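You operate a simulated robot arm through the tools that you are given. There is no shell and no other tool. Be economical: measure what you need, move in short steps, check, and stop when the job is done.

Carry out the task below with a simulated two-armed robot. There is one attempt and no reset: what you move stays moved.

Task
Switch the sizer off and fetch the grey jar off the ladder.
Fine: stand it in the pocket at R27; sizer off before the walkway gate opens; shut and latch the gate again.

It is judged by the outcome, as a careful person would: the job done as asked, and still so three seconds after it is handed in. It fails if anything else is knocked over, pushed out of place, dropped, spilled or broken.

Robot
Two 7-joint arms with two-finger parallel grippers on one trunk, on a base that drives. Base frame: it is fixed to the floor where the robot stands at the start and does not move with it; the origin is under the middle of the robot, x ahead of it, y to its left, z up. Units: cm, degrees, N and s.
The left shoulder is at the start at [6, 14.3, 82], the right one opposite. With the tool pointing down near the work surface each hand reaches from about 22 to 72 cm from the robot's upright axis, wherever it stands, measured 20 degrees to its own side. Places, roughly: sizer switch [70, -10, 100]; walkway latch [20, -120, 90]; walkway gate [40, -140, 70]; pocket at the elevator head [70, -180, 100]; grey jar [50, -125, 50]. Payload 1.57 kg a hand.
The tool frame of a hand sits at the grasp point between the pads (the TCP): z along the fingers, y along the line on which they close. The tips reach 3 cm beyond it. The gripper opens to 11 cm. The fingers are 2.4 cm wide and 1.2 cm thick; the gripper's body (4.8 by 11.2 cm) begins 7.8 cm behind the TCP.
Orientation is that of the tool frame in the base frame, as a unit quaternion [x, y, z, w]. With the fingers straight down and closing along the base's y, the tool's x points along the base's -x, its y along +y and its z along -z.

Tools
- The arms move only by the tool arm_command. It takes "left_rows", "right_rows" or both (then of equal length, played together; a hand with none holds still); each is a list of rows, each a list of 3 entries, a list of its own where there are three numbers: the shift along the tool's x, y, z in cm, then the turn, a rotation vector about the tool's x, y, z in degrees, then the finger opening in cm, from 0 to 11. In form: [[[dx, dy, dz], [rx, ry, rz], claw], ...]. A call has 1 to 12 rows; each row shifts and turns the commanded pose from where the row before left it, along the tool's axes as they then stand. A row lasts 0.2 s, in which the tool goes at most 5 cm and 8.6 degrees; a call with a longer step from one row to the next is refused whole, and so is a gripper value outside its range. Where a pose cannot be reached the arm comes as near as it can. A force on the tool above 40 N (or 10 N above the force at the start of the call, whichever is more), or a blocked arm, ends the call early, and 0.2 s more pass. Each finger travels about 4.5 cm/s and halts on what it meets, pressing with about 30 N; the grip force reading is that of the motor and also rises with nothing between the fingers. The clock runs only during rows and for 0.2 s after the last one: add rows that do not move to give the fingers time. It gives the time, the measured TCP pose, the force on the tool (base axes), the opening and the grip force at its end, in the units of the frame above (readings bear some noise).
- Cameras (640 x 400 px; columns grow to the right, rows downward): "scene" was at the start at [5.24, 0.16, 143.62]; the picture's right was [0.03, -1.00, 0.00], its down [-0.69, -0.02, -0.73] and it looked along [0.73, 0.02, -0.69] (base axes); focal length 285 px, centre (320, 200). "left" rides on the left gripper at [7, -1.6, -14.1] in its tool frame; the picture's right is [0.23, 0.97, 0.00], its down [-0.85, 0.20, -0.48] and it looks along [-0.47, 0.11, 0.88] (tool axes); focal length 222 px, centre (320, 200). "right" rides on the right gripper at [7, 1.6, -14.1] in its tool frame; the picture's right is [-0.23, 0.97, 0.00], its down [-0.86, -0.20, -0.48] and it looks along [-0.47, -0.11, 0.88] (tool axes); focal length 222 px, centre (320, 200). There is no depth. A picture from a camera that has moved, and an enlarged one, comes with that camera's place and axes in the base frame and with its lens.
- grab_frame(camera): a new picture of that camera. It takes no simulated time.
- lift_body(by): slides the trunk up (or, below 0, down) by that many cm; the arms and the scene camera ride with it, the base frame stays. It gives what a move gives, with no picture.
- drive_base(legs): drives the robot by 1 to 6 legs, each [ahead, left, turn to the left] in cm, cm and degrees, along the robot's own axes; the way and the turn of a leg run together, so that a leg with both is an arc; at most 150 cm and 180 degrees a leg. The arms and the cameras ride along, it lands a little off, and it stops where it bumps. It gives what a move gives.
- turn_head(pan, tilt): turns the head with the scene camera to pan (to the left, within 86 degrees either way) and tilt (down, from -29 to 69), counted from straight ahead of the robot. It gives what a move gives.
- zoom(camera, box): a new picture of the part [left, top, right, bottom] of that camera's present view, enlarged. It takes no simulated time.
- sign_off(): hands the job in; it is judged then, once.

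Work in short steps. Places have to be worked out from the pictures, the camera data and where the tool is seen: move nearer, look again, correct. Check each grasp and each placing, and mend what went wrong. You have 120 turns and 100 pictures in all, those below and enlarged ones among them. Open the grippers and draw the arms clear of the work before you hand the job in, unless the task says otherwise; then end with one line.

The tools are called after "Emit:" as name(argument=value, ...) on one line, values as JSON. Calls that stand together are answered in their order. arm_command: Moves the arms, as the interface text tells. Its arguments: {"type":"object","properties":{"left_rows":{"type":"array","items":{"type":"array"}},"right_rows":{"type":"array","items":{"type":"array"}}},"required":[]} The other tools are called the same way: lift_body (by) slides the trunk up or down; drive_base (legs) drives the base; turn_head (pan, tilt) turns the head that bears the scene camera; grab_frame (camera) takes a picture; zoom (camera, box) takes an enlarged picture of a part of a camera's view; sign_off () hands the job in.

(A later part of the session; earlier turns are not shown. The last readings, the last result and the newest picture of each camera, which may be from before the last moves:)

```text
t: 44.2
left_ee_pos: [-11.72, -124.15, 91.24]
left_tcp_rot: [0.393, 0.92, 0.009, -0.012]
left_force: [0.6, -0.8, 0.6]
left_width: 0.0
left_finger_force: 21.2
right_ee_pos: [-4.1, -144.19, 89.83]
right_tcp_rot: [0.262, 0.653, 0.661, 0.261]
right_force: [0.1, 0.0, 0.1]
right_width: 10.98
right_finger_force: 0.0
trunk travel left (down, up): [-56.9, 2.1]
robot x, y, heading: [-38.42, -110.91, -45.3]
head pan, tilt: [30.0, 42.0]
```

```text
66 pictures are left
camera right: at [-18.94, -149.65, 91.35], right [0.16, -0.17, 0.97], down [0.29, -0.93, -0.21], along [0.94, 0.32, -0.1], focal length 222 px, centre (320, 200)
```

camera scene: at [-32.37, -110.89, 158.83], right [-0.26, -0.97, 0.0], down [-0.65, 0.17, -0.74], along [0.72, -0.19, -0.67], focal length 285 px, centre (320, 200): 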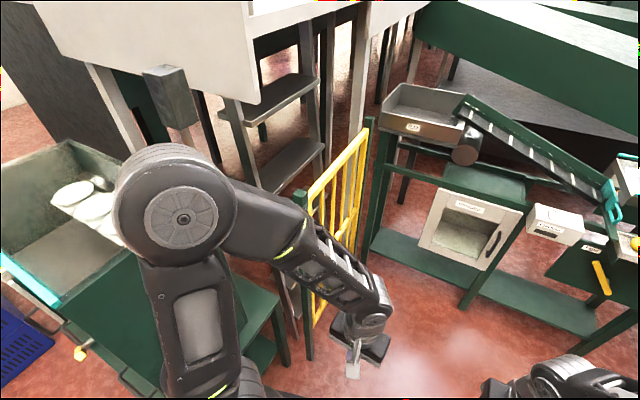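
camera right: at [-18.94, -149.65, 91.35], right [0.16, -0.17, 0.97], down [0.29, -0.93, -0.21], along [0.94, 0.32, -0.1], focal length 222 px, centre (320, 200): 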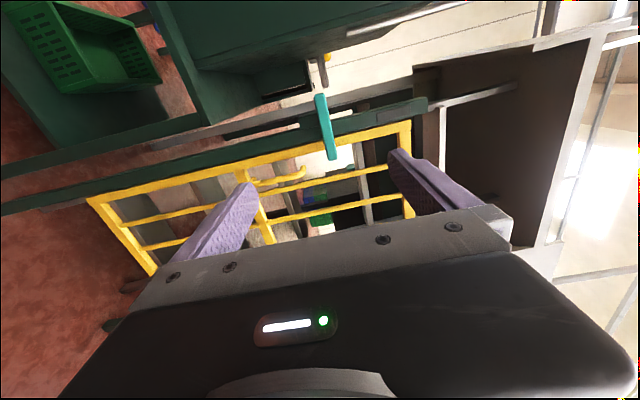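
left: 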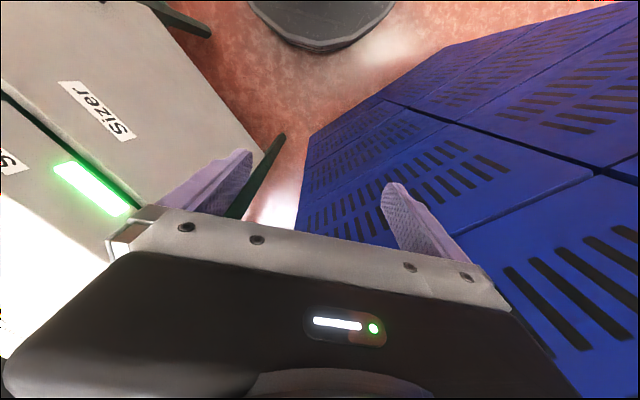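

The lever runs from u≈94 to 107 (centre ≈100) at z≈91, and the gate frame edge begins at u≈103. I'll zoom in on it.

Emit:
zoom(camera="right", box=[240, 70, 432, 190])

```text
3.33 times, centred on (336, 130) of right
camera zoom: at [-18.94, -149.65, 91.35], right [0.16, -0.17, 0.97], down [0.29, -0.93, -0.21], along [0.94, 0.32, -0.1], focal length 740 px, centre (267, 433)
```

zoom: 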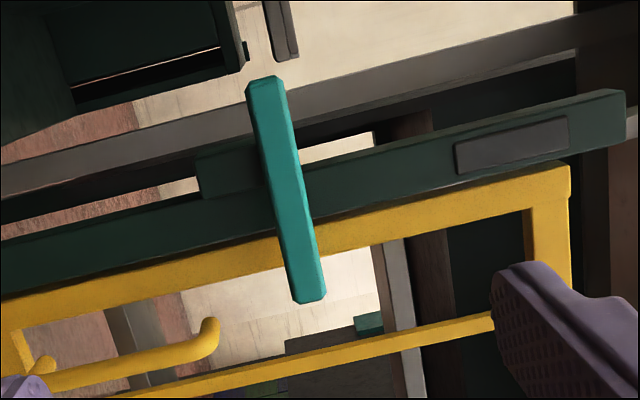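

It looks like a turn-button pivoted on the post, with a stop block under its outer half. That suggests the outer end turns up and the inner end down. I'll approach with open fingers above and below its middle, stop short, and check alignment.

Emit:
arm_command(right_rows=[[[-0.6, 0.3, 4], [0, 0, 0], 8], [[-0.6, 0.3, 4], [0, 0, 0], 7], [[-0.4, 0.3, 4], [0, 0, 0], 7], [[0, 0.2, 4], [0, 0, 0], 7], [[0, 0, 4], [0, 0, 0], 7], [[0, 0, 2], [0, 0, 0], 7], [[0, 0, 0], [0, 0, 0], 7]])

Emit:
grab_frame(camera="right")

```text
t: 45.8
left_ee_pos: [-11.66, -124.03, 91.12]
left_tcp_rot: [0.393, 0.919, 0.009, -0.012]
left_force: [-0.5, -0.1, -0.3]
left_width: 0.0
left_finger_force: 21.2
right_ee_pos: [11.7, -129.25, 91.27]
right_tcp_rot: [0.263, 0.653, 0.661, 0.26]
right_force: [-0.3, -0.2, -0.9]
right_width: 6.97
right_finger_force: 0.2
trunk travel left (down, up): [-56.9, 2.1]
robot x, y, heading: [-38.38, -110.68, -45.1]
head pan, tilt: [30.0, 42.0]
```

```text
64 pictures are left
camera right: at [-2.98, -134.67, 92.7], right [0.16, -0.17, 0.97], down [0.29, -0.93, -0.21], along [0.94, 0.32, -0.1], focal length 222 px, centre (320, 200)
```

right: 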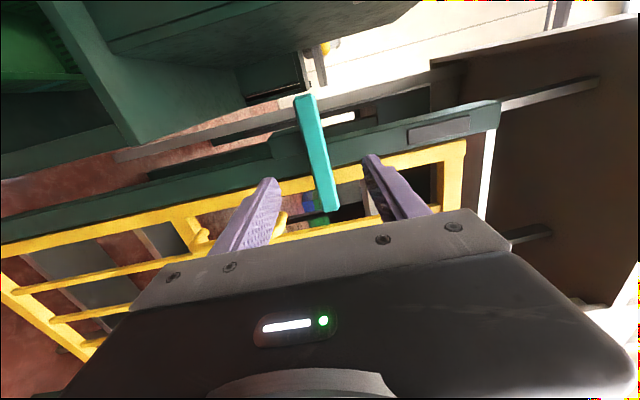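

The lever's front is at v≈73, centre u≈100.1, z≈90.9, and the fingers straddle it nicely. I'll advance about 7 cm and close on it.

Emit:
arm_command(right_rows=[[[-0.4, -0.3, 3], [0, 0, 0], 7], [[0, 0, 3], [0, 0, 0], 7], [[0, 0, 1.3], [0, 0, 0], 7], [[0, 0, 0], [0, 0, 0], 4], [[0, 0, 0], [0, 0, 0], 2], [[0, 0, 0], [0, 0, 0], 0], [[0, 0, 0], [0, 0, 0], 0]])

Emit:
grab_frame(camera="right")

```text
t: 47.4
left_ee_pos: [-11.6, -124.13, 91.14]
left_tcp_rot: [0.393, 0.919, 0.009, -0.012]
left_force: [0.1, 0.1, 0.4]
left_width: 0.0
left_finger_force: 21.5
right_ee_pos: [17.48, -124.14, 91.1]
right_tcp_rot: [0.262, 0.654, 0.661, 0.26]
right_force: [-0.5, 1.0, -3.4]
right_width: 2.2
right_finger_force: 21.8
trunk travel left (down, up): [-56.9, 2.1]
robot x, y, heading: [-38.51, -110.96, -45.3]
head pan, tilt: [30.0, 42.0]
```

```text
63 pictures are left
camera right: at [2.7, -129.52, 92.56], right [0.16, -0.17, 0.97], down [0.29, -0.93, -0.21], along [0.94, 0.32, -0.1], focal length 222 px, centre (320, 200)
```

right: 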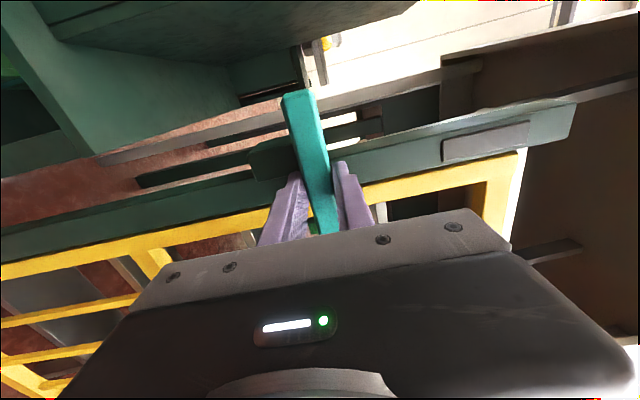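

I have the lever (width 2.2). I'll twist a small test amount, turning the outer end up, and watch the force.

Emit:
arm_command(right_rows=[[[0, 0, 0], [0, 0, 6], 0], [[0, 0, 0], [0, 0, 6], 0], [[0, 0, 0], [0, 0, 0], 0]])

Emit:
grab_frame(camera="right")

```text
t: 48.2
left_ee_pos: [-11.57, -124.13, 91.24]
left_tcp_rot: [0.393, 0.92, 0.008, -0.012]
left_force: [0.4, -0.1, 0.3]
left_width: 0.04
left_finger_force: 20.9
right_ee_pos: [17.48, -124.16, 91.1]
right_tcp_rot: [0.33, 0.622, 0.684, 0.19]
right_force: [8.3, 2.5, -7.2]
right_width: 2.69
right_finger_force: 37.6
trunk travel left (down, up): [-56.9, 2.1]
robot x, y, heading: [-38.45, -110.69, -44.9]
head pan, tilt: [30.0, 42.0]
```

```text
62 pictures are left
camera right: at [3.13, -129.96, 93.98], right [0.31, -0.3, 0.9], down [0.25, -0.89, -0.38], along [0.92, 0.34, -0.2], focal length 222 px, centre (320, 200)
```

right: 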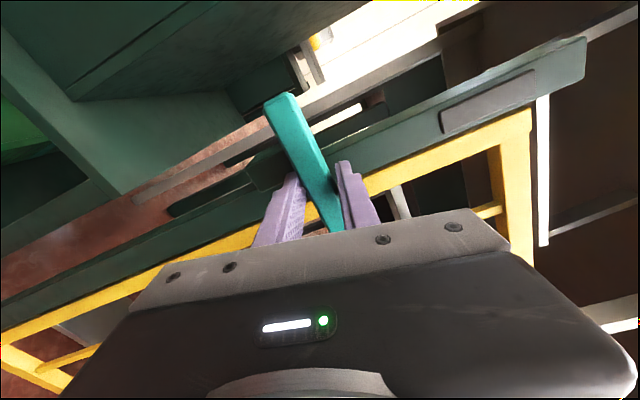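

The lever stayed put while the gripper turned 12°, so that direction seems blocked. I'll go back and try the opposite one.

Emit:
arm_command(right_rows=[[[0, 0, 0], [0, 0, -6], 0], [[0, 0, 0], [0, 0, -6], 0], [[0, 0, 0], [0, 0, -6], 0], [[0, 0, 0], [0, 0, -6], 0], [[0, 0, 0], [0, 0, 0], 0]])

Emit:
grab_frame(camera="right")

```text
t: 49.4
left_ee_pos: [-11.62, -124.01, 91.25]
left_tcp_rot: [0.393, 0.92, 0.009, -0.011]
left_force: [-0.9, -1.4, 0.2]
left_width: 0.0
left_finger_force: 21.3
right_ee_pos: [17.18, -124.05, 91.43]
right_tcp_rot: [0.191, 0.676, 0.631, 0.329]
right_force: [8.5, 8.5, 13.0]
right_width: 2.14
right_finger_force: 34.0
trunk travel left (down, up): [-56.9, 2.1]
robot x, y, heading: [-38.12, -110.83, -45.3]
head pan, tilt: [30.0, 42.0]
```

```text
61 pictures are left
camera right: at [2.38, -129.27, 91.35], right [0.01, -0.03, 1.0], down [0.31, -0.95, -0.03], along [0.95, 0.31, 0.0], focal length 222 px, centre (320, 200)
```

right: 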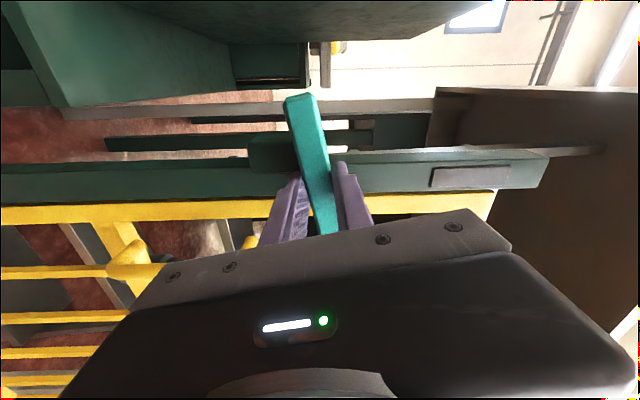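

The lever follows in this direction, so its pivot is at the outer end by the block and the inner end lifts up. I'll continue along an arc about u≈96.

Emit:
arm_command(right_rows=[[[0, 0.8, 0], [0, 0, 0], 0], [[0, 0.56, 0], [0, 0, -8], 0], [[0, 0.56, 0], [0, 0, -8], 0], [[0, 0.56, 0], [0, 0, -8], 0], [[0, 0, 0], [0, 0, 0], 0]])

Emit:
grab_frame(camera="right")

```text
t: 50.3
left_ee_pos: [-11.52, -124.09, 91.19]
left_tcp_rot: [0.392, 0.92, 0.007, -0.013]
left_force: [0.3, 0.0, 0.3]
left_width: 0.0
left_finger_force: 21.9
right_ee_pos: [17.01, -123.9, 91.99]
right_tcp_rot: [0.089, 0.704, 0.567, 0.419]
right_force: [9.7, 4.7, -10.2]
right_width: 2.16
right_finger_force: 34.2
trunk travel left (down, up): [-56.9, 2.1]
robot x, y, heading: [-38.08, -110.29, -45.5]
head pan, tilt: [30.0, 42.0]
stopped in row 4 (right hand): the force on the tool passed its limit (the readings are from after the stop); the commanded pose is now the measured one
```

```text
60 pictures are left
camera right: at [2.33, -129.22, 90.12], right [-0.2, 0.2, 0.96], down [0.28, -0.93, 0.25], along [0.94, 0.32, 0.13], focal length 222 px, centre (320, 200)
```

right: 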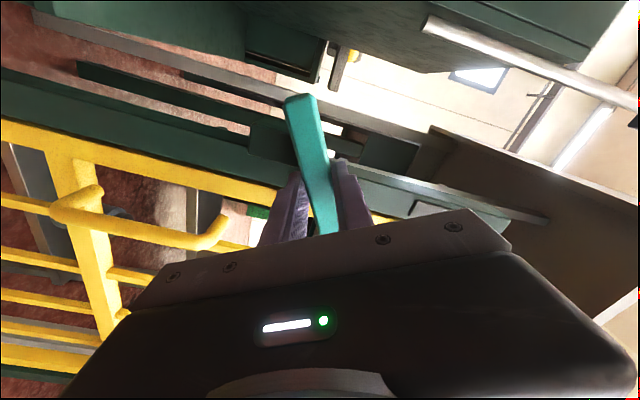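

The lever is now about 30° up. The forces suggest the pivot is nearer, about 2 cm from my grip, so I'll continue on that smaller arc.

Emit:
arm_command(right_rows=[[[0, 0.2, 0], [0, 0, -7], 0], [[0, 0.22, 0], [0, 0, -7], 0], [[0, 0.24, 0], [0, 0, -7], 0], [[0, 0.24, 0], [0, 0, -7], 0], [[0, 0, 0], [0, 0, 0], 0]])

```text
t: 51.5
left_ee_pos: [-11.48, -124.07, 91.13]
left_tcp_rot: [0.392, 0.92, 0.009, -0.013]
left_force: [-0.1, 0.8, 0.6]
left_width: 0.03
left_finger_force: 21.1
right_ee_pos: [16.56, -123.37, 92.69]
right_tcp_rot: [-0.085, 0.704, 0.449, 0.543]
right_force: [10.3, 5.1, -20.3]
right_width: 2.17
right_finger_force: 34.8
trunk travel left (down, up): [-56.9, 2.1]
robot x, y, heading: [-38.48, -110.81, -45.1]
head pan, tilt: [30.0, 42.0]
```

It's now about 58° up, with a moderate downward force on the tool. I'll ease down a little and go on to roughly 90°.

Emit:
arm_command(right_rows=[[[0.4, 0, 0], [0, 0, 0], 0], [[0, 0.15, 0], [0, 0, -7], 0], [[0, 0.2, 0], [0, 0, -7], 0], [[0, 0.2, 0], [0, 0, -7], 0], [[0, 0.2, 0], [0, 0, -7], 0], [[0, 0, 0], [0, 0, 0], 0]])

Emit:
grab_frame(camera="right")

```text
t: 52.9
left_ee_pos: [-11.63, -124.09, 91.18]
left_tcp_rot: [0.393, 0.92, 0.007, -0.012]
left_force: [0.0, -0.2, -0.3]
left_width: 0.0
left_finger_force: 21.2
right_ee_pos: [15.97, -122.84, 92.93]
right_tcp_rot: [-0.251, 0.661, 0.305, 0.637]
right_force: [24.5, 3.5, 16.8]
right_width: 2.17
right_finger_force: 34.1
trunk travel left (down, up): [-56.9, 2.1]
robot x, y, heading: [-38.44, -110.91, -45.2]
head pan, tilt: [30.0, 42.0]
```

```text
59 pictures are left
camera right: at [4.61, -131.43, 86.17], right [-0.69, 0.66, 0.31], down [-0.14, -0.53, 0.84], along [0.71, 0.54, 0.46], focal length 222 px, centre (320, 200)
```

right: 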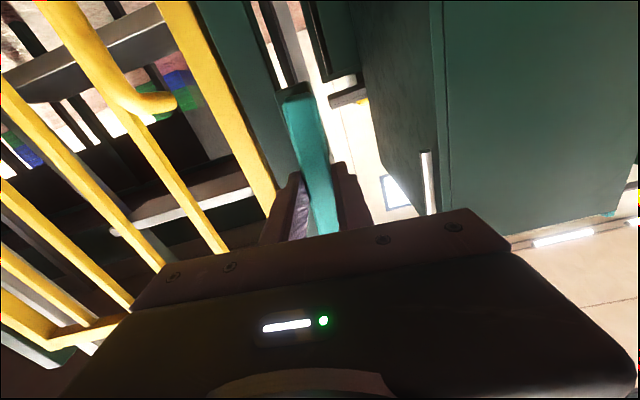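

The lever is nearly vertical and aligned with the post. I'll release it, back off, and check that it stays.

Emit:
arm_command(right_rows=[[[0, 0, 0], [0, 0, 0], 4.5], [[0, 0, 0], [0, 0, 0], 4.5], [[0, 0, 0], [0, 0, 0], 4.5], [[0, 0, -3], [0, 0, 0], 4.5], [[0, 0, -4], [0, 0, 0], 4.5], [[0, 0, -4], [0, 0, 0], 4.5], [[0, 0, 0], [0, 0, 0], 4.5]])

Emit:
grab_frame(camera="right")

```text
t: 54.5
left_ee_pos: [-11.66, -124.14, 91.22]
left_tcp_rot: [0.393, 0.919, 0.008, -0.013]
left_force: [0.2, -0.7, 0.8]
left_width: 0.0
left_finger_force: 21.2
right_ee_pos: [8.21, -130.74, 93.13]
right_tcp_rot: [-0.253, 0.662, 0.304, 0.637]
right_force: [0.6, 0.2, 0.3]
right_width: 4.51
right_finger_force: 0.0
trunk travel left (down, up): [-56.9, 2.1]
robot x, y, heading: [-38.36, -110.7, -45.0]
head pan, tilt: [30.0, 42.0]
```

```text
58 pictures are left
camera right: at [-3.1, -139.45, 86.25], right [-0.69, 0.66, 0.31], down [-0.13, -0.53, 0.84], along [0.71, 0.54, 0.45], focal length 222 px, centre (320, 200)
```

right: 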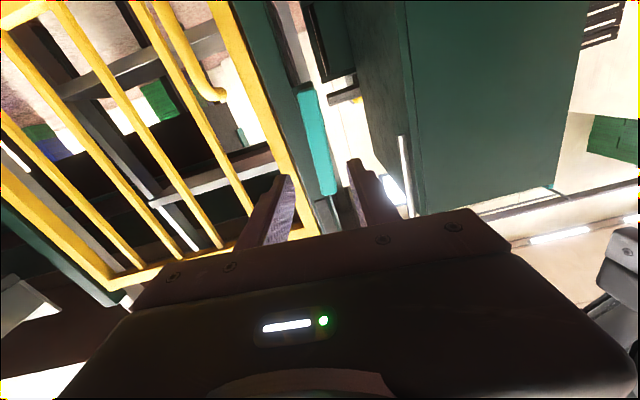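

The lever stays upright. The gate's D-handle should be a vertical bar at u≈107, z≈74–85, so I'll move the hand in front of it.

Emit:
arm_command(right_rows=[[[3, -2, 0], [0, 0, 0], 7], [[3, -2, 0], [0, 0, 0], 7], [[3, -2, 0], [0, 0, 0], 7], [[3, -2, 1], [0, 0, 0], 7], [[1.5, -0.8, 1], [0, 0, 0], 7], [[0, 0, 0], [0, 0, 0], 7]])

Emit:
grab_frame(camera="right")

```text
t: 55.9
left_ee_pos: [-11.77, -124.1, 91.15]
left_tcp_rot: [0.392, 0.92, 0.009, -0.011]
left_force: [0.2, 1.1, 0.3]
left_width: 0.01
left_finger_force: 21.8
right_ee_pos: [15.04, -134.59, 78.81]
right_tcp_rot: [-0.253, 0.661, 0.304, 0.637]
right_force: [-0.2, 0.0, -0.6]
right_width: 6.99
right_finger_force: 0.0
trunk travel left (down, up): [-56.9, 2.1]
robot x, y, heading: [-38.47, -111.02, -45.0]
head pan, tilt: [30.0, 42.0]
```

```text
57 pictures are left
camera right: at [3.83, -143.27, 72.05], right [-0.69, 0.66, 0.31], down [-0.13, -0.53, 0.84], along [0.71, 0.54, 0.45], focal length 222 px, centre (320, 200)
```

right: 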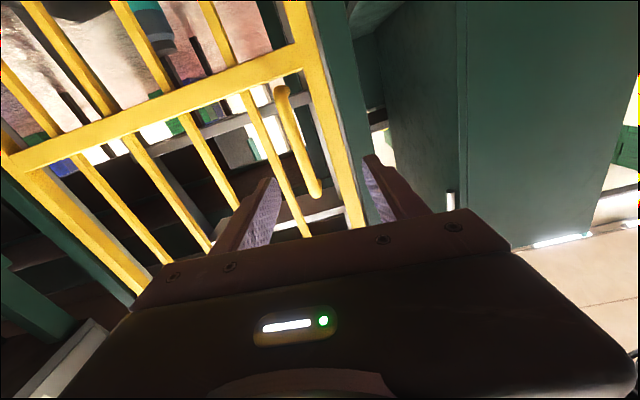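

The handle bar is at u≈107.1, z 72–83. I'll align with it, narrow the fingers and go forward partway to check.

Emit:
arm_command(right_rows=[[[0.5, -0.7, 2], [0, 0, 0], 5.5], [[0.6, -0.6, 2], [0, 0, 0], 4.5], [[0, 0, 2], [0, 0, 0], 4.5], [[0, 0, 0], [0, 0, 0], 4.5]])

Emit:
grab_frame(camera="right")

```text
t: 56.9
left_ee_pos: [-11.73, -124.02, 91.21]
left_tcp_rot: [0.392, 0.92, 0.008, -0.012]
left_force: [0.0, -0.6, -0.2]
left_width: 0.02
left_finger_force: 20.9
right_ee_pos: [18.32, -132.45, 77.13]
right_tcp_rot: [-0.25, 0.664, 0.31, 0.633]
right_force: [0.4, 0.4, -0.7]
right_width: 4.49
right_finger_force: 0.0
right hand out of reach, approached as far as the arm can: row 2, 3
trunk travel left (down, up): [-56.9, 2.1]
robot x, y, heading: [-38.42, -110.68, -45.0]
head pan, tilt: [30.0, 42.0]
```

```text
56 pictures are left
camera right: at [6.82, -141.21, 70.34], right [-0.69, 0.65, 0.32], down [-0.12, -0.54, 0.84], along [0.72, 0.54, 0.45], focal length 222 px, centre (320, 200)
```

right: 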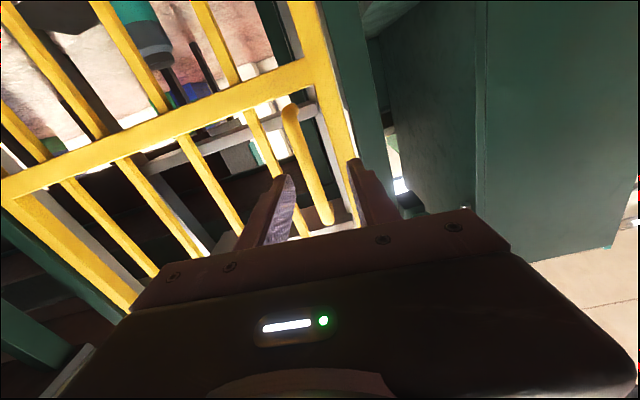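

The handle is just beyond the arm's reach from here. I'll pull the hand back a little, drive ahead 8 cm, and then realign.

Emit:
arm_command(right_rows=[[[0, 3, -3], [0, 0, 0], 4.5], [[0, 4, 0], [0, 0, 0], 4.5], [[0, 0, 0], [0, 0, 0], 4.5]])

Emit:
drive_base(legs=[[8, 0, 0]])

Emit:
grab_frame(camera="right")

```text
t: 57.7
left_ee_pos: [-11.7, -124.28, 91.19]
left_tcp_rot: [0.392, 0.92, 0.01, -0.012]
left_force: [-0.5, -0.8, 0.2]
left_width: 0.0
left_finger_force: 21.1
right_ee_pos: [11.0, -130.1, 77.61]
right_tcp_rot: [-0.253, 0.661, 0.304, 0.637]
right_force: [-0.5, -0.4, 0.4]
right_width: 4.51
right_finger_force: 0.0
trunk travel left (down, up): [-56.9, 2.1]
robot x, y, heading: [-38.17, -110.82, -45.2]
head pan, tilt: [30.0, 42.0]
```

```text
t: 58.8
left_ee_pos: [-6.12, -129.72, 91.09]
left_tcp_rot: [0.392, 0.92, 0.009, -0.013]
left_force: [-0.7, 0.3, 0.1]
left_width: 0.01
left_finger_force: 20.8
right_ee_pos: [16.59, -135.73, 77.58]
right_tcp_rot: [-0.252, 0.662, 0.304, 0.637]
right_force: [0.2, 0.4, -0.7]
right_width: 4.48
right_finger_force: 0.1
trunk travel left (down, up): [-56.9, 2.1]
robot x, y, heading: [-32.57, -116.04, -45.3]
head pan, tilt: [30.0, 42.0]
```

```text
55 pictures are left
camera right: at [5.28, -144.37, 70.75], right [-0.69, 0.66, 0.31], down [-0.13, -0.53, 0.84], along [0.71, 0.54, 0.45], focal length 222 px, centre (320, 200)
```

right: 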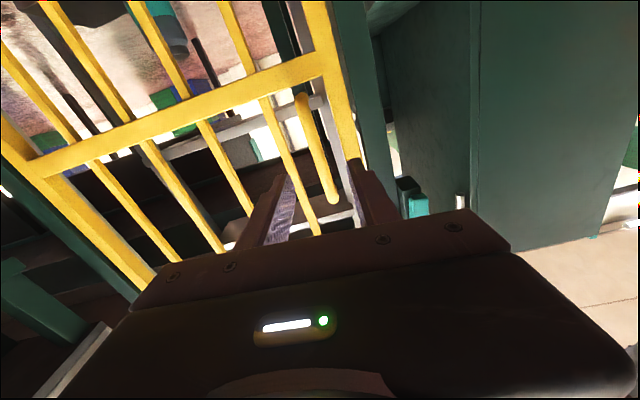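

Aligned: the handle is at u≈107.3 and the TCP at u=107.7. I'll advance towards the handle.

Emit:
arm_command(right_rows=[[[0, 0.2, 3], [0, 0, 0], 4.5], [[0, 0.1, 3], [0, 0, 0], 4.5], [[0, 0, 2], [0, 0, 0], 4.5], [[0, 0, 0], [0, 0, 0], 4.5]])

Emit:
grab_frame(camera="right")

```text
t: 59.8
left_ee_pos: [-6.17, -129.6, 91.11]
left_tcp_rot: [0.392, 0.92, 0.008, -0.011]
left_force: [-0.1, -0.1, 0.3]
left_width: 0.01
left_finger_force: 22.1
right_ee_pos: [21.88, -129.58, 77.55]
right_tcp_rot: [-0.252, 0.662, 0.305, 0.637]
right_force: [0.4, 0.2, 0.5]
right_width: 4.51
right_finger_force: 0.0
trunk travel left (down, up): [-56.9, 2.1]
robot x, y, heading: [-32.78, -116.18, -45.2]
head pan, tilt: [30.0, 42.0]
```

```text
54 pictures are left
camera right: at [10.66, -138.33, 70.73], right [-0.69, 0.66, 0.31], down [-0.13, -0.53, 0.84], along [0.71, 0.54, 0.45], focal length 222 px, centre (320, 200)
```

right: 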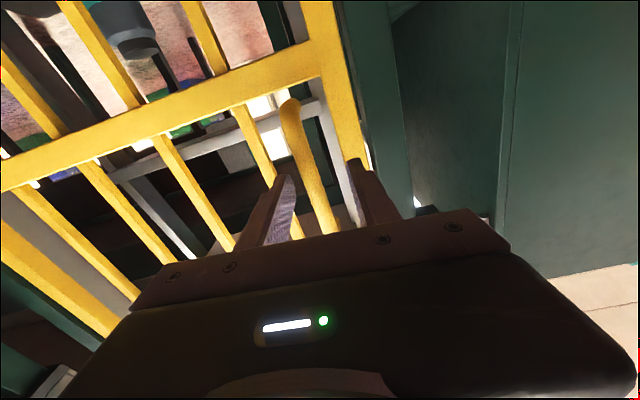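

The handle is between the fingers, so I'll close on it.

Emit:
arm_command(right_rows=[[[0, 0, 0], [0, 0, 0], 2], [[0, 0, 0], [0, 0, 0], 0], [[0, 0, 0], [0, 0, 0], 0], [[0, 0, 0], [0, 0, 0], 0]])

```text
t: 60.8
left_ee_pos: [-6.02, -129.73, 91.07]
left_tcp_rot: [0.392, 0.92, 0.007, -0.012]
left_force: [0.4, 0.0, 0.5]
left_width: 0.0
left_finger_force: 21.3
right_ee_pos: [22.2, -130.1, 77.58]
right_tcp_rot: [-0.25, 0.663, 0.303, 0.637]
right_force: [19.9, -15.1, 1.6]
right_width: 1.55
right_finger_force: 31.3
trunk travel left (down, up): [-56.9, 2.1]
robot x, y, heading: [-32.8, -116.18, -45.0]
head pan, tilt: [30.0, 42.0]
```

I've gripped the handle. I'll pull gently on an arc about the far hinge (radius ≈29 cm), a few degrees first.

Emit:
arm_command(right_rows=[[[0, -0.4, 0], [0, 0, 0], 0], [[0, -0.2, -1.5], [-3, 0, 0], 0], [[0, -0.2, -1.5], [-3, 0, 0], 0], [[0, 0, 0], [0, 0, 0], 0]])

Emit:
grab_frame(camera="right")

```text
t: 61.8
left_ee_pos: [-5.98, -129.7, 91.05]
left_tcp_rot: [0.392, 0.92, 0.008, -0.013]
left_force: [-0.9, -0.2, 0.2]
left_width: 0.0
left_finger_force: 21.4
right_ee_pos: [20.84, -132.63, 77.56]
right_tcp_rot: [-0.283, 0.647, 0.338, 0.623]
right_force: [27.2, -17.3, 5.3]
right_width: 1.58
right_finger_force: 31.5
trunk travel left (down, up): [-56.9, 2.1]
robot x, y, heading: [-32.23, -116.06, -45.2]
head pan, tilt: [30.0, 42.0]
```

```text
53 pictures are left
camera right: at [10.39, -142.32, 70.58], right [-0.75, 0.58, 0.31], down [-0.08, -0.55, 0.83], along [0.65, 0.6, 0.46], focal length 222 px, centre (320, 200)
```

right: 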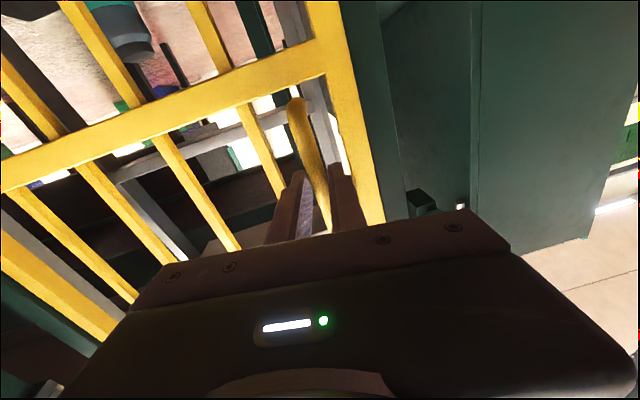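

The gate is moving, about 5° open. There's a steady pull towards the hinge, so I'll shift slightly more that way as I continue.

Emit:
arm_command(right_rows=[[[0, -0.6, -1], [-3, 0, 0], 0], [[0, -0.5, -2.2], [-4, 0, 0], 0], [[0, -0.5, -2.2], [-4, 0, 0], 0], [[0, -0.5, -2.2], [-4, 0, 0], 0], [[0, 0, 0], [0, 0, 0], 0]])

```text
t: 62.6
left_ee_pos: [-6.2, -129.61, 91.16]
left_tcp_rot: [0.393, 0.92, 0.007, -0.011]
left_force: [-0.6, 1.1, 0.1]
left_width: 0.0
left_finger_force: 21.0
right_ee_pos: [19.63, -135.13, 77.73]
right_tcp_rot: [-0.336, 0.628, 0.382, 0.589]
right_force: [13.8, -6.9, -13.8]
right_width: 1.56
right_finger_force: 31.3
right hand out of reach, approached as far as the arm can: row 2, 3, 4
trunk travel left (down, up): [-56.9, 2.1]
robot x, y, heading: [-32.56, -116.43, -45.2]
head pan, tilt: [30.0, 42.0]
stopped in row 4 (right hand): the force on the tool passed its limit (the readings are from after the stop); the commanded pose is now the measured one
```

The tilted hand is what runs out of reach. I'll keep pulling while turning the hand back the other way and let the round bar pivot in the fingers.

Emit:
arm_command(right_rows=[[[0, -0.3, -1.6], [3, 0, 0], 0], [[0, -0.4, -1.6], [3, 0, 0], 0], [[0, -0.4, -1.6], [3, 0, 0], 0], [[0, -0.4, -1.6], [3, 0, 0], 0], [[0, 0, 0], [0, 0, 0], 0]])

Emit:
grab_frame(camera="right")

```text
t: 63.6
left_ee_pos: [-6.3, -129.58, 91.27]
left_tcp_rot: [0.392, 0.92, 0.008, -0.011]
left_force: [0.5, -0.1, -0.4]
left_width: 0.0
left_finger_force: 21.4
right_ee_pos: [16.92, -140.26, 77.79]
right_tcp_rot: [-0.283, 0.657, 0.327, 0.618]
right_force: [-7.5, 2.3, 4.3]
right_width: 1.59
right_finger_force: 31.1
trunk travel left (down, up): [-56.9, 2.1]
robot x, y, heading: [-32.54, -116.59, -44.8]
head pan, tilt: [30.0, 42.0]
stopped in row 5 (right hand): the force on the tool passed its limit (the readings are from after the stop); the commanded pose is now the measured one
```

```text
52 pictures are left
camera right: at [6.29, -149.93, 71.25], right [-0.74, 0.6, 0.31], down [-0.08, -0.53, 0.85], along [0.67, 0.6, 0.44], focal length 222 px, centre (320, 200)
```

right: 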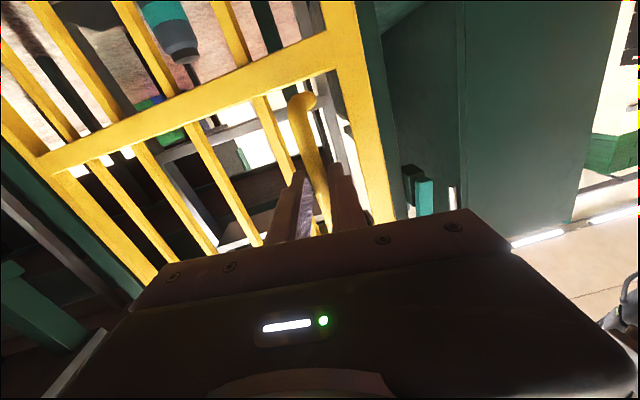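

The gate is open about 22°. I'll pull on further along the arc.

Emit:
arm_command(right_rows=[[[0, -0.8, -1.6], [0, 0, 0], 0], [[0, -1, -1.6], [0, 0, 0], 0], [[0, -1.1, -1.6], [0, 0, 0], 0], [[0, -1.2, -1.5], [0, 0, 0], 0], [[0, -1.2, -1.4], [0, 0, 0], 0]])

Emit:
grab_frame(camera="right")

```text
t: 64.3
left_ee_pos: [-6.39, -129.71, 91.17]
left_tcp_rot: [0.392, 0.92, 0.007, -0.011]
left_force: [0.5, 0.1, 0.1]
left_width: 0.0
left_finger_force: 21.6
right_ee_pos: [15.91, -143.25, 77.89]
right_tcp_rot: [-0.286, 0.653, 0.334, 0.617]
right_force: [-12.7, 3.5, 8.1]
right_width: 1.6
right_finger_force: 31.1
trunk travel left (down, up): [-56.9, 2.1]
robot x, y, heading: [-32.82, -116.7, -45.2]
head pan, tilt: [30.0, 42.0]
stopped in row 3 (right hand): the force on the tool passed its limit (the readings are from after the stop); the commanded pose is now the measured one
```

```text
51 pictures are left
camera right: at [5.5, -153.08, 71.14], right [-0.75, 0.59, 0.31], down [-0.07, -0.53, 0.84], along [0.66, 0.61, 0.44], focal length 222 px, centre (320, 200)
```

right: 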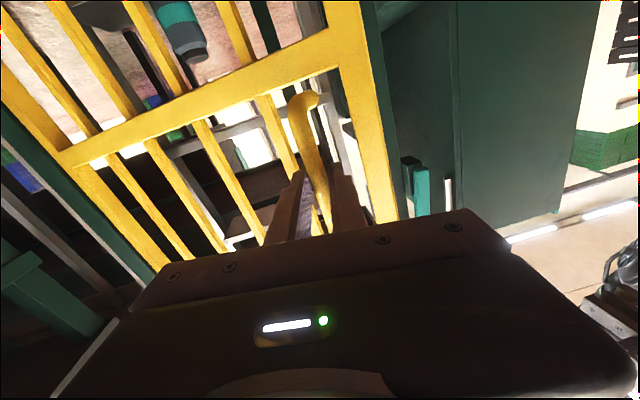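

The gate is open about 25°. I'll release the handle and withdraw the right hand, then push the gate from inside with the left hand.

Emit:
arm_command(right_rows=[[[0, 0, 0], [0, 0, 0], 4], [[0, 0, 0], [0, 0, 0], 4.5], [[0, 0, 0], [0, 0, 0], 4.5], [[0, 0, -3], [0, 0, 0], 4.5], [[0, 0, -4], [0, 0, 0], 4.5], [[0, 3, -3], [0, 0, 0], 4.5], [[0, 4, -2], [0, 0, 0], 4.5], [[0, 4, 0], [0, 0, 0], 2], [[0, 4, 0], [0, 0, 0], 0], [[0, 3, 0], [0, 0, 0], 0]])

Emit:
grab_frame(camera="scene")

```text
t: 66.5
left_ee_pos: [-6.27, -129.66, 91.36]
left_tcp_rot: [0.392, 0.92, 0.009, -0.009]
left_force: [0.0, 0.4, 0.2]
left_width: 0.0
left_finger_force: 21.6
right_ee_pos: [-5.33, -141.85, 79.23]
right_tcp_rot: [-0.284, 0.656, 0.331, 0.616]
right_force: [0.3, -0.5, -0.3]
right_width: 0.0
right_finger_force: 13.0
trunk travel left (down, up): [-56.9, 2.1]
robot x, y, heading: [-32.84, -116.38, -45.2]
head pan, tilt: [30.0, 42.0]
```

```text
50 pictures are left
camera scene: at [-26.97, -116.38, 158.83], right [-0.26, -0.97, 0.0], down [-0.65, 0.17, -0.74], along [0.72, -0.19, -0.67], focal length 285 px, centre (320, 200)
```

scene: 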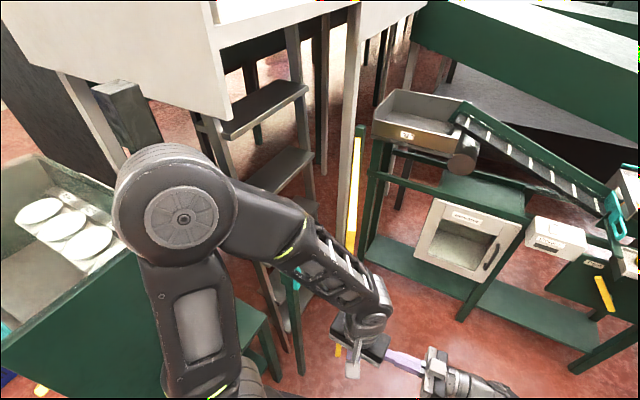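

Gate seen edge-on at about 22–25° open. I'll raise the left hand so its closed fingertips overlap the top rail, and bring it round through the gap to the inside of the gate.

Emit:
arm_command(left_rows=[[[-1, 0, -3], [0, 0, 0], 0], [[-2, 1, -3], [0, 0, 0], 0], [[-2, 2, -3], [0, 0, 0], 0], [[-2, 3, -3], [0, 0, 0], 0], [[-2, 4, 0], [0, 0, 0], 0], [[0, 4, 0], [0, 0, 0], 0], [[0, 2.5, 0], [0, 0, 0], 0], [[0, 0, 0], [0, 0, 0], 0]])

Emit:
grab_frame(camera="scene")

Emit:
grab_frame(camera="left")

```text
t: 68.3
left_ee_pos: [12.02, -125.19, 103.02]
left_tcp_rot: [0.393, 0.92, 0.009, -0.011]
left_force: [0.3, -0.4, -0.4]
left_width: 0.0
left_finger_force: 21.8
right_ee_pos: [-5.19, -141.94, 79.24]
right_tcp_rot: [-0.283, 0.657, 0.331, 0.616]
right_force: [1.1, -0.9, 0.5]
right_width: 0.0
right_finger_force: 20.7
trunk travel left (down, up): [-56.9, 2.1]
robot x, y, heading: [-32.55, -116.23, -45.3]
head pan, tilt: [30.0, 42.0]
```

```text
49 pictures are left
camera scene: at [-26.94, -116.4, 158.83], right [-0.26, -0.97, 0.0], down [-0.65, 0.17, -0.74], along [0.72, -0.19, -0.67], focal length 285 px, centre (320, 200)
```

scene: 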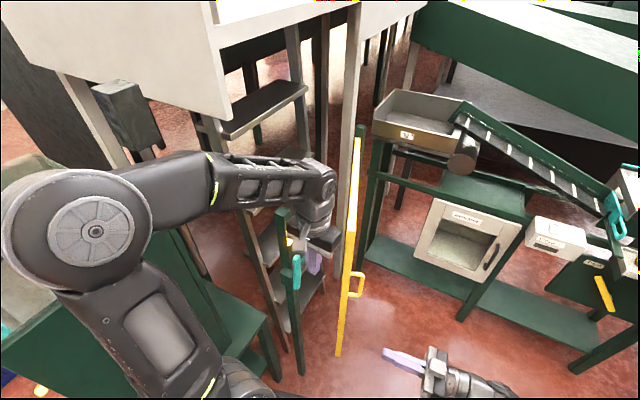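

```text
48 pictures are left
camera left: at [6.11, -121.65, 117.31], right [0.55, 0.84, 0.01], down [0.74, -0.49, 0.46], along [0.39, -0.24, -0.89], focal length 222 px, centre (320, 200)
```

left: 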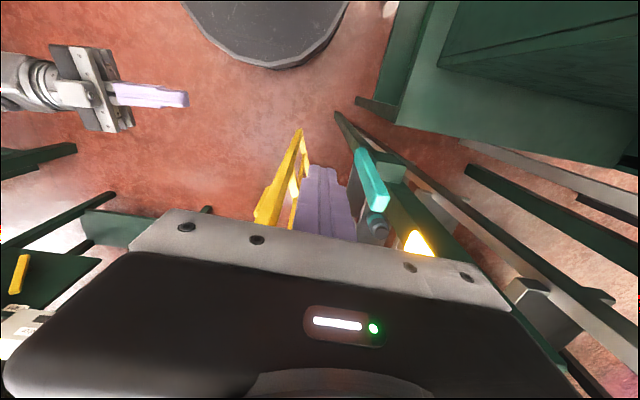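

The left fingers are between the post and the gate, as wanted. I'll move in behind the gate, then push it open along its arc.

Emit:
arm_command(left_rows=[[[-4, 0, 0], [0, 0, 0], 0], [[-4, 0, 0], [0, 0, 0], 0], [[-3, -1, 0], [0, 0, 0], 0], [[-1, -2, 0], [0, 0, 0], 0], [[-1, -2.5, 0], [0, 0, 0], 0], [[-1, -3, 0], [0, 0, 0], 0], [[-1.3, -3, 0], [0, 0, 0], 0], [[-1.5, -3, 0], [0, 0, 0], 0]])

Emit:
grab_frame(camera="scene")

```text
t: 70.1
left_ee_pos: [13.28, -147.43, 102.35]
left_tcp_rot: [0.393, 0.919, 0.008, -0.012]
left_force: [-0.3, -0.8, -0.6]
left_width: 0.01
left_finger_force: 21.4
right_ee_pos: [-5.19, -141.96, 79.2]
right_tcp_rot: [-0.283, 0.656, 0.332, 0.616]
right_force: [-0.7, -0.3, 0.7]
right_width: 0.0
right_finger_force: 21.9
trunk travel left (down, up): [-56.9, 2.1]
robot x, y, heading: [-32.85, -116.21, -45.1]
head pan, tilt: [30.0, 42.0]
```

```text
47 pictures are left
camera scene: at [-26.94, -116.5, 158.83], right [-0.26, -0.97, 0.0], down [-0.65, 0.18, -0.74], along [0.72, -0.19, -0.67], focal length 285 px, centre (320, 200)
```

scene: 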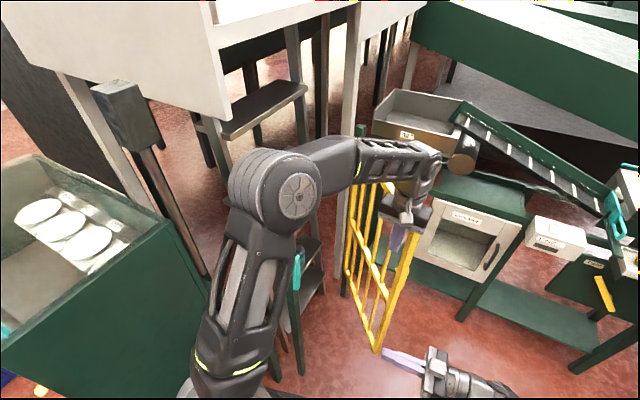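

The gate is now about 60° open. I'll push a bit further and then check the left camera view of the ladder.

Emit:
arm_command(left_rows=[[[-2.5, -2, 0], [0, 0, 0], 0], [[-2.5, -2, 0], [0, 0, 0], 0], [[-2.5, -1.5, 0], [0, 0, 0], 0], [[0, 0, 0], [0, 0, 0], 0]])

Emit:
grab_frame(camera="scene")

```text
t: 71.1
left_ee_pos: [14.55, -156.51, 102.15]
left_tcp_rot: [0.393, 0.919, 0.008, -0.012]
left_force: [0.3, 0.7, -0.6]
left_width: 0.0
left_finger_force: 20.7
right_ee_pos: [-5.16, -141.91, 79.21]
right_tcp_rot: [-0.284, 0.656, 0.331, 0.616]
right_force: [-0.3, -0.1, 0.3]
right_width: 0.01
right_finger_force: 21.4
trunk travel left (down, up): [-56.9, 2.1]
robot x, y, heading: [-33.04, -116.14, -44.9]
head pan, tilt: [30.0, 42.0]
```

```text
46 pictures are left
camera scene: at [-26.94, -116.35, 158.83], right [-0.26, -0.97, 0.0], down [-0.65, 0.17, -0.74], along [0.72, -0.19, -0.67], focal length 285 px, centre (320, 200)
```

scene: 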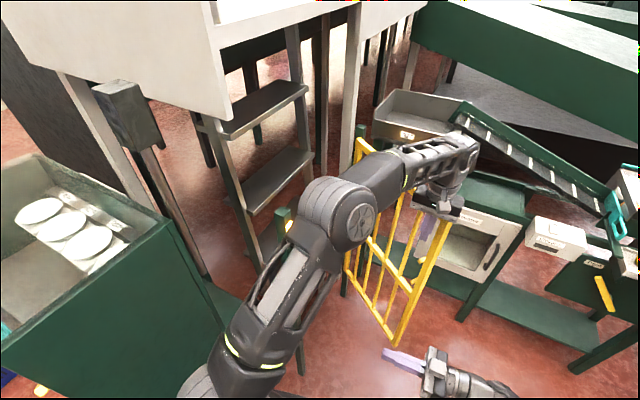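

The gate is about 75° open, out of the way. I'll bring the left hand back and tuck the right hand in, and then drive closer and lower the trunk for the jar.

Emit:
arm_command(left_rows=[[[0, 4, 0], [0, 0, 0], 0], [[3, 3, 0], [0, 0, 0], 0], [[4, 1, 0], [0, 0, 0], 0], [[4, 0, 0], [0, 0, 0], 0], [[4, 0, 0], [0, 0, 0], 0], [[3, 0, 0], [0, 0, 0], 0]], right_rows=[[[0, 2, -2], [0, 0, 0], 0], [[0, 2, -2], [0, 0, 0], 0], [[0, 2, -2], [0, 0, 0], 0], [[0, 2, -2], [0, 0, 0], 0], [[0, 2, -2], [0, 0, 0], 0], [[0, 0, 0], [0, 0, 0], 0]])

Emit:
drive_base(legs=[[0, -6, 0], [14, 0, 0]])

Emit:
turn_head(pan=30, tilt=50)

Emit:
grab_frame(camera="scene")

```text
t: 72.5
left_ee_pos: [7.64, -137.98, 102.76]
left_tcp_rot: [0.393, 0.92, 0.008, -0.011]
left_force: [-0.5, -0.1, 0.6]
left_width: 0.0
left_finger_force: 21.7
right_ee_pos: [-19.3, -143.64, 80.62]
right_tcp_rot: [-0.283, 0.656, 0.331, 0.616]
right_force: [-0.1, -0.5, 0.1]
right_width: 0.0
right_finger_force: 21.2
trunk travel left (down, up): [-56.9, 2.1]
robot x, y, heading: [-32.77, -116.08, -45.1]
head pan, tilt: [30.0, 42.0]
```

```text
t: 74.4
left_ee_pos: [13.24, -152.42, 102.67]
left_tcp_rot: [0.394, 0.919, 0.007, -0.012]
left_force: [0.9, 0.4, -0.2]
left_width: 0.02
left_finger_force: 21.2
right_ee_pos: [-13.71, -157.98, 80.54]
right_tcp_rot: [-0.283, 0.656, 0.331, 0.616]
right_force: [0.1, -0.4, -0.4]
right_width: 0.0
right_finger_force: 21.5
trunk travel left (down, up): [-56.9, 2.1]
robot x, y, heading: [-26.8, -130.53, -45.4]
head pan, tilt: [30.0, 42.0]
```

```text
t: 75.0
left_ee_pos: [13.1, -152.45, 102.78]
left_tcp_rot: [0.394, 0.919, 0.008, -0.011]
left_force: [0.8, -0.3, -0.3]
left_width: 0.0
left_finger_force: 21.9
right_ee_pos: [-13.8, -158.06, 80.66]
right_tcp_rot: [-0.282, 0.657, 0.33, 0.617]
right_force: [0.7, -0.3, 0.6]
right_width: 0.0
right_finger_force: 20.7
trunk travel left (down, up): [-56.9, 2.1]
robot x, y, heading: [-27.32, -130.4, -45.1]
head pan, tilt: [30.0, 50.0]
```

```text
45 pictures are left
camera scene: at [-22.03, -130.5, 157.71], right [-0.26, -0.96, 0.0], down [-0.74, 0.2, -0.64], along [0.62, -0.17, -0.77], focal length 285 px, centre (320, 200)
```

scene: 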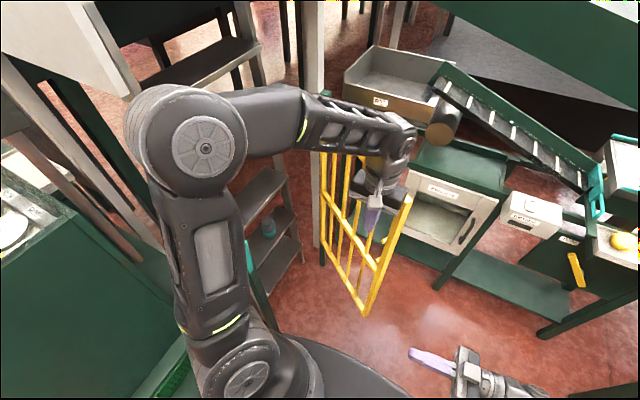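

Triangulated from two views, the jar is at about [51.6, -127.5, 55]. I'll turn the left hand to point left, the way I'll approach the jar from the side, and back slightly away from the gate.

Emit:
arm_command(left_rows=[[[1, 0, 0], [-8.2, 0, 0], 0], [[1, 0, 0], [-8.2, 0, 0], 0], [[1, 0, 0], [-8.2, 0, 0], 0], [[1, 0, 0], [-8.2, 0, 0], 0], [[1, 0, 0], [-8.2, 0, 0], 0], [[1, 0, 0], [-8.2, 0, 0], 0], [[0, 0, 0], [-8.2, 0, 0], 0], [[0, 0, 0], [-8.2, 0, 0], 0], [[0, 0, 0], [-8.2, 0, 0], 0], [[0, 0, 0], [-8.2, 0, 0], 0]])

Emit:
grab_frame(camera="scene")

```text
t: 77.2
left_ee_pos: [8.79, -148.08, 102.94]
left_tcp_rot: [0.304, 0.691, 0.607, 0.248]
left_force: [0.0, 0.2, 0.0]
left_width: 0.04
left_finger_force: 21.7
right_ee_pos: [-13.8, -157.92, 80.6]
right_tcp_rot: [-0.282, 0.656, 0.331, 0.617]
right_force: [-0.4, -0.5, 0.5]
right_width: 0.01
right_finger_force: 22.3
trunk travel left (down, up): [-56.9, 2.1]
robot x, y, heading: [-27.2, -130.42, -45.3]
head pan, tilt: [30.0, 50.0]
```

```text
44 pictures are left
camera scene: at [-22.1, -130.53, 157.72], right [-0.26, -0.96, 0.0], down [-0.74, 0.2, -0.64], along [0.62, -0.17, -0.77], focal length 285 px, centre (320, 200)
```

scene: 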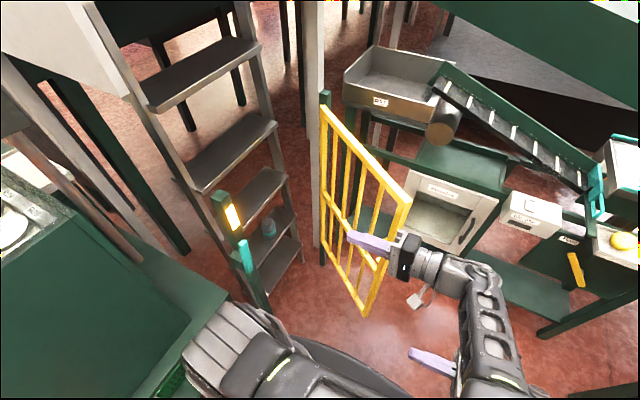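

Clear view now: the arm is low and free, and the jar is visible on the ladder step. I'll lower the trunk 25 cm and twist the hand so the fingers close horizontally.

Emit:
lift_body(by=-25)

Emit:
arm_command(left_rows=[[[0, 0, 0], [0, 0, 8.2], 0], [[0, 0, 0], [0, 0, 8.2], 2], [[0, 0, 0], [0, 0, 8.2], 4], [[0, 0, 0], [0, 0, 8.2], 6], [[0, 0, 0], [0, 0, 8.2], 8], [[0, 0, 0], [0, 0, 8.2], 10], [[0, 0, 0], [0, 0, 8.2], 10], [[0, 0, 0], [0, 0, 8.2], 10], [[0, 0, 0], [0, 0, 8.2], 10], [[0, 0, 0], [0, 0, 8.2], 10], [[0, 0, 0], [0, 0, 8], 10]])

Emit:
grab_frame(camera="left")

Emit:
grab_frame(camera="scene")

```text
t: 79.8
left_ee_pos: [8.91, -148.05, 78.0]
left_tcp_rot: [0.306, 0.689, 0.608, 0.249]
left_force: [0.4, 0.2, -0.9]
left_width: 0.03
left_finger_force: 21.2
right_ee_pos: [-13.87, -157.89, 55.66]
right_tcp_rot: [-0.284, 0.656, 0.332, 0.616]
right_force: [1.2, -0.6, 0.6]
right_width: 0.0
right_finger_force: 21.3
trunk travel left (down, up): [-31.9, 27.1]
robot x, y, heading: [-27.05, -130.5, -45.7]
head pan, tilt: [30.0, 50.0]
```

```text
t: 82.2
left_ee_pos: [8.93, -147.9, 78.07]
left_tcp_rot: [0.704, 0.273, 0.603, -0.255]
left_force: [0.2, 0.0, 0.7]
left_width: 10.03
left_finger_force: 0.1
right_ee_pos: [-13.88, -157.93, 55.64]
right_tcp_rot: [-0.283, 0.657, 0.331, 0.616]
right_force: [0.6, -0.3, -0.8]
right_width: 0.0
right_finger_force: 21.0
trunk travel left (down, up): [-31.9, 27.1]
robot x, y, heading: [-27.07, -130.33, -45.3]
head pan, tilt: [30.0, 50.0]
```

```text
43 pictures are left
camera left: at [-1.42, -156.03, 86.98], right [0.7, -0.69, 0.2], down [-0.31, -0.54, -0.78], along [0.64, 0.49, -0.59], focal length 222 px, centre (320, 200)
```

left: 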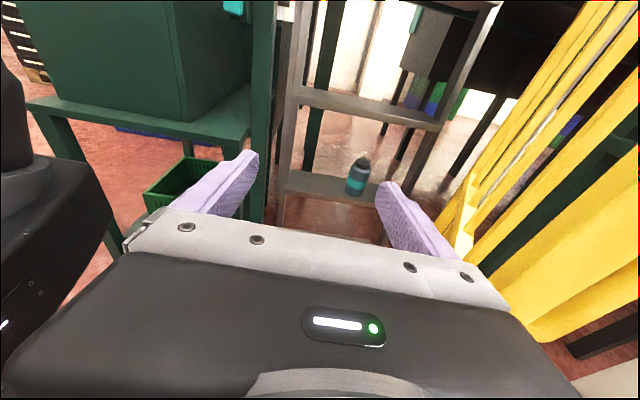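

```text
42 pictures are left
camera scene: at [-22.04, -130.51, 132.7], right [-0.26, -0.96, 0.0], down [-0.74, 0.2, -0.64], along [0.62, -0.17, -0.77], focal length 285 px, centre (320, 200)
```

scene: 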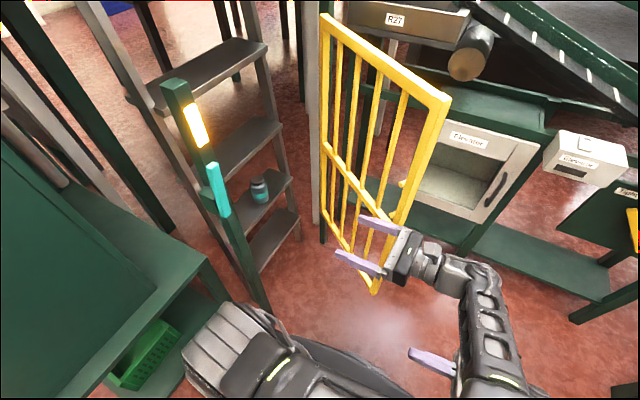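

The step is at z≈49.5 and the jar is about 6.5 cm wide and 12 tall. I'll yaw the hand 25° to stay away from the gate, descend, and move in front of the jar.

Emit:
arm_command(left_rows=[[[-2, 0, 0], [-8.3, 0, 0], 9], [[-2, 0, 2], [-8.3, 0, 0], 9], [[-2, 1, 3], [-8.3, 0, 0], 9], [[-2, 1.5, 3], [0, 0, 0], 9], [[-2, 1.5, 3], [0, 0, 0], 9], [[-2, 1, 3], [0, 0, 0], 9], [[-1.5, 0, 2], [0, 0, 0], 9], [[0, 0, 0], [0, 0, 0], 9]])

Emit:
grab_frame(camera="left")

```text
t: 84.0
left_ee_pos: [23.84, -147.73, 62.42]
left_tcp_rot: [0.741, 0.134, 0.651, -0.096]
left_force: [0.2, -0.4, 1.0]
left_width: 9.01
left_finger_force: 0.0
right_ee_pos: [-13.74, -157.96, 55.65]
right_tcp_rot: [-0.282, 0.657, 0.331, 0.616]
right_force: [-0.9, -0.2, -0.1]
right_width: 0.0
right_finger_force: 21.6
trunk travel left (down, up): [-31.9, 27.1]
robot x, y, heading: [-27.02, -130.69, -45.3]
head pan, tilt: [30.0, 50.0]
```

```text
41 pictures are left
camera left: at [10.75, -150.09, 71.15], right [0.34, -0.9, 0.26], down [-0.48, -0.4, -0.78], along [0.81, 0.14, -0.57], focal length 222 px, centre (320, 200)
```

left: 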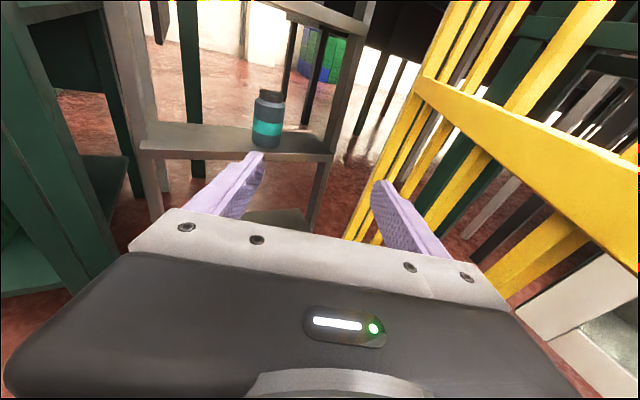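

The jar is confirmed at [51.5, -127.7, 55.3]. I'll shift sideways into line with it and go halfway in.

Emit:
arm_command(left_rows=[[[0, -3, 2], [0, 0, 0], 9], [[0, -3, 3], [0, 0, 0], 9], [[-0.5, -3, 3], [0, 0, 0], 9], [[-0.5, -1.3, 4], [0, 0, 0], 9], [[-0.5, 0, 4], [0, 0, 0], 9], [[0, 0, 0], [0, 0, 0], 9]])

Emit:
grab_frame(camera="left")

```text
t: 85.4
left_ee_pos: [35.43, -132.7, 58.94]
left_tcp_rot: [0.741, 0.134, 0.651, -0.097]
left_force: [-0.1, 0.2, -0.1]
left_width: 8.99
left_finger_force: 0.1
right_ee_pos: [-13.77, -158.06, 55.63]
right_tcp_rot: [-0.283, 0.656, 0.331, 0.616]
right_force: [0.1, -0.2, 0.4]
right_width: 0.0
right_finger_force: 21.1
trunk travel left (down, up): [-31.9, 27.1]
robot x, y, heading: [-27.46, -130.45, -45.3]
head pan, tilt: [30.0, 50.0]
```

```text
40 pictures are left
camera left: at [22.43, -135.31, 67.62], right [0.34, -0.9, 0.26], down [-0.48, -0.4, -0.78], along [0.81, 0.14, -0.57], focal length 222 px, centre (320, 200)
```

left: 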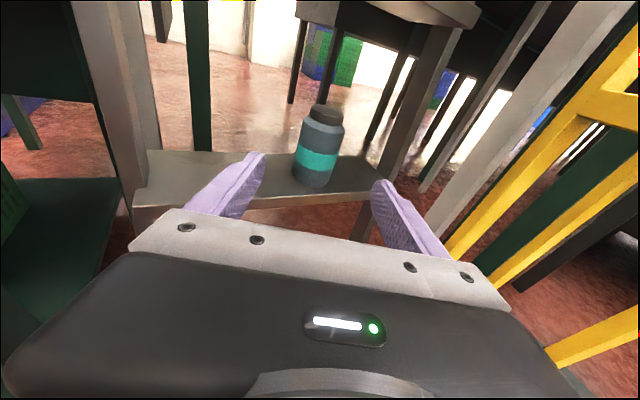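

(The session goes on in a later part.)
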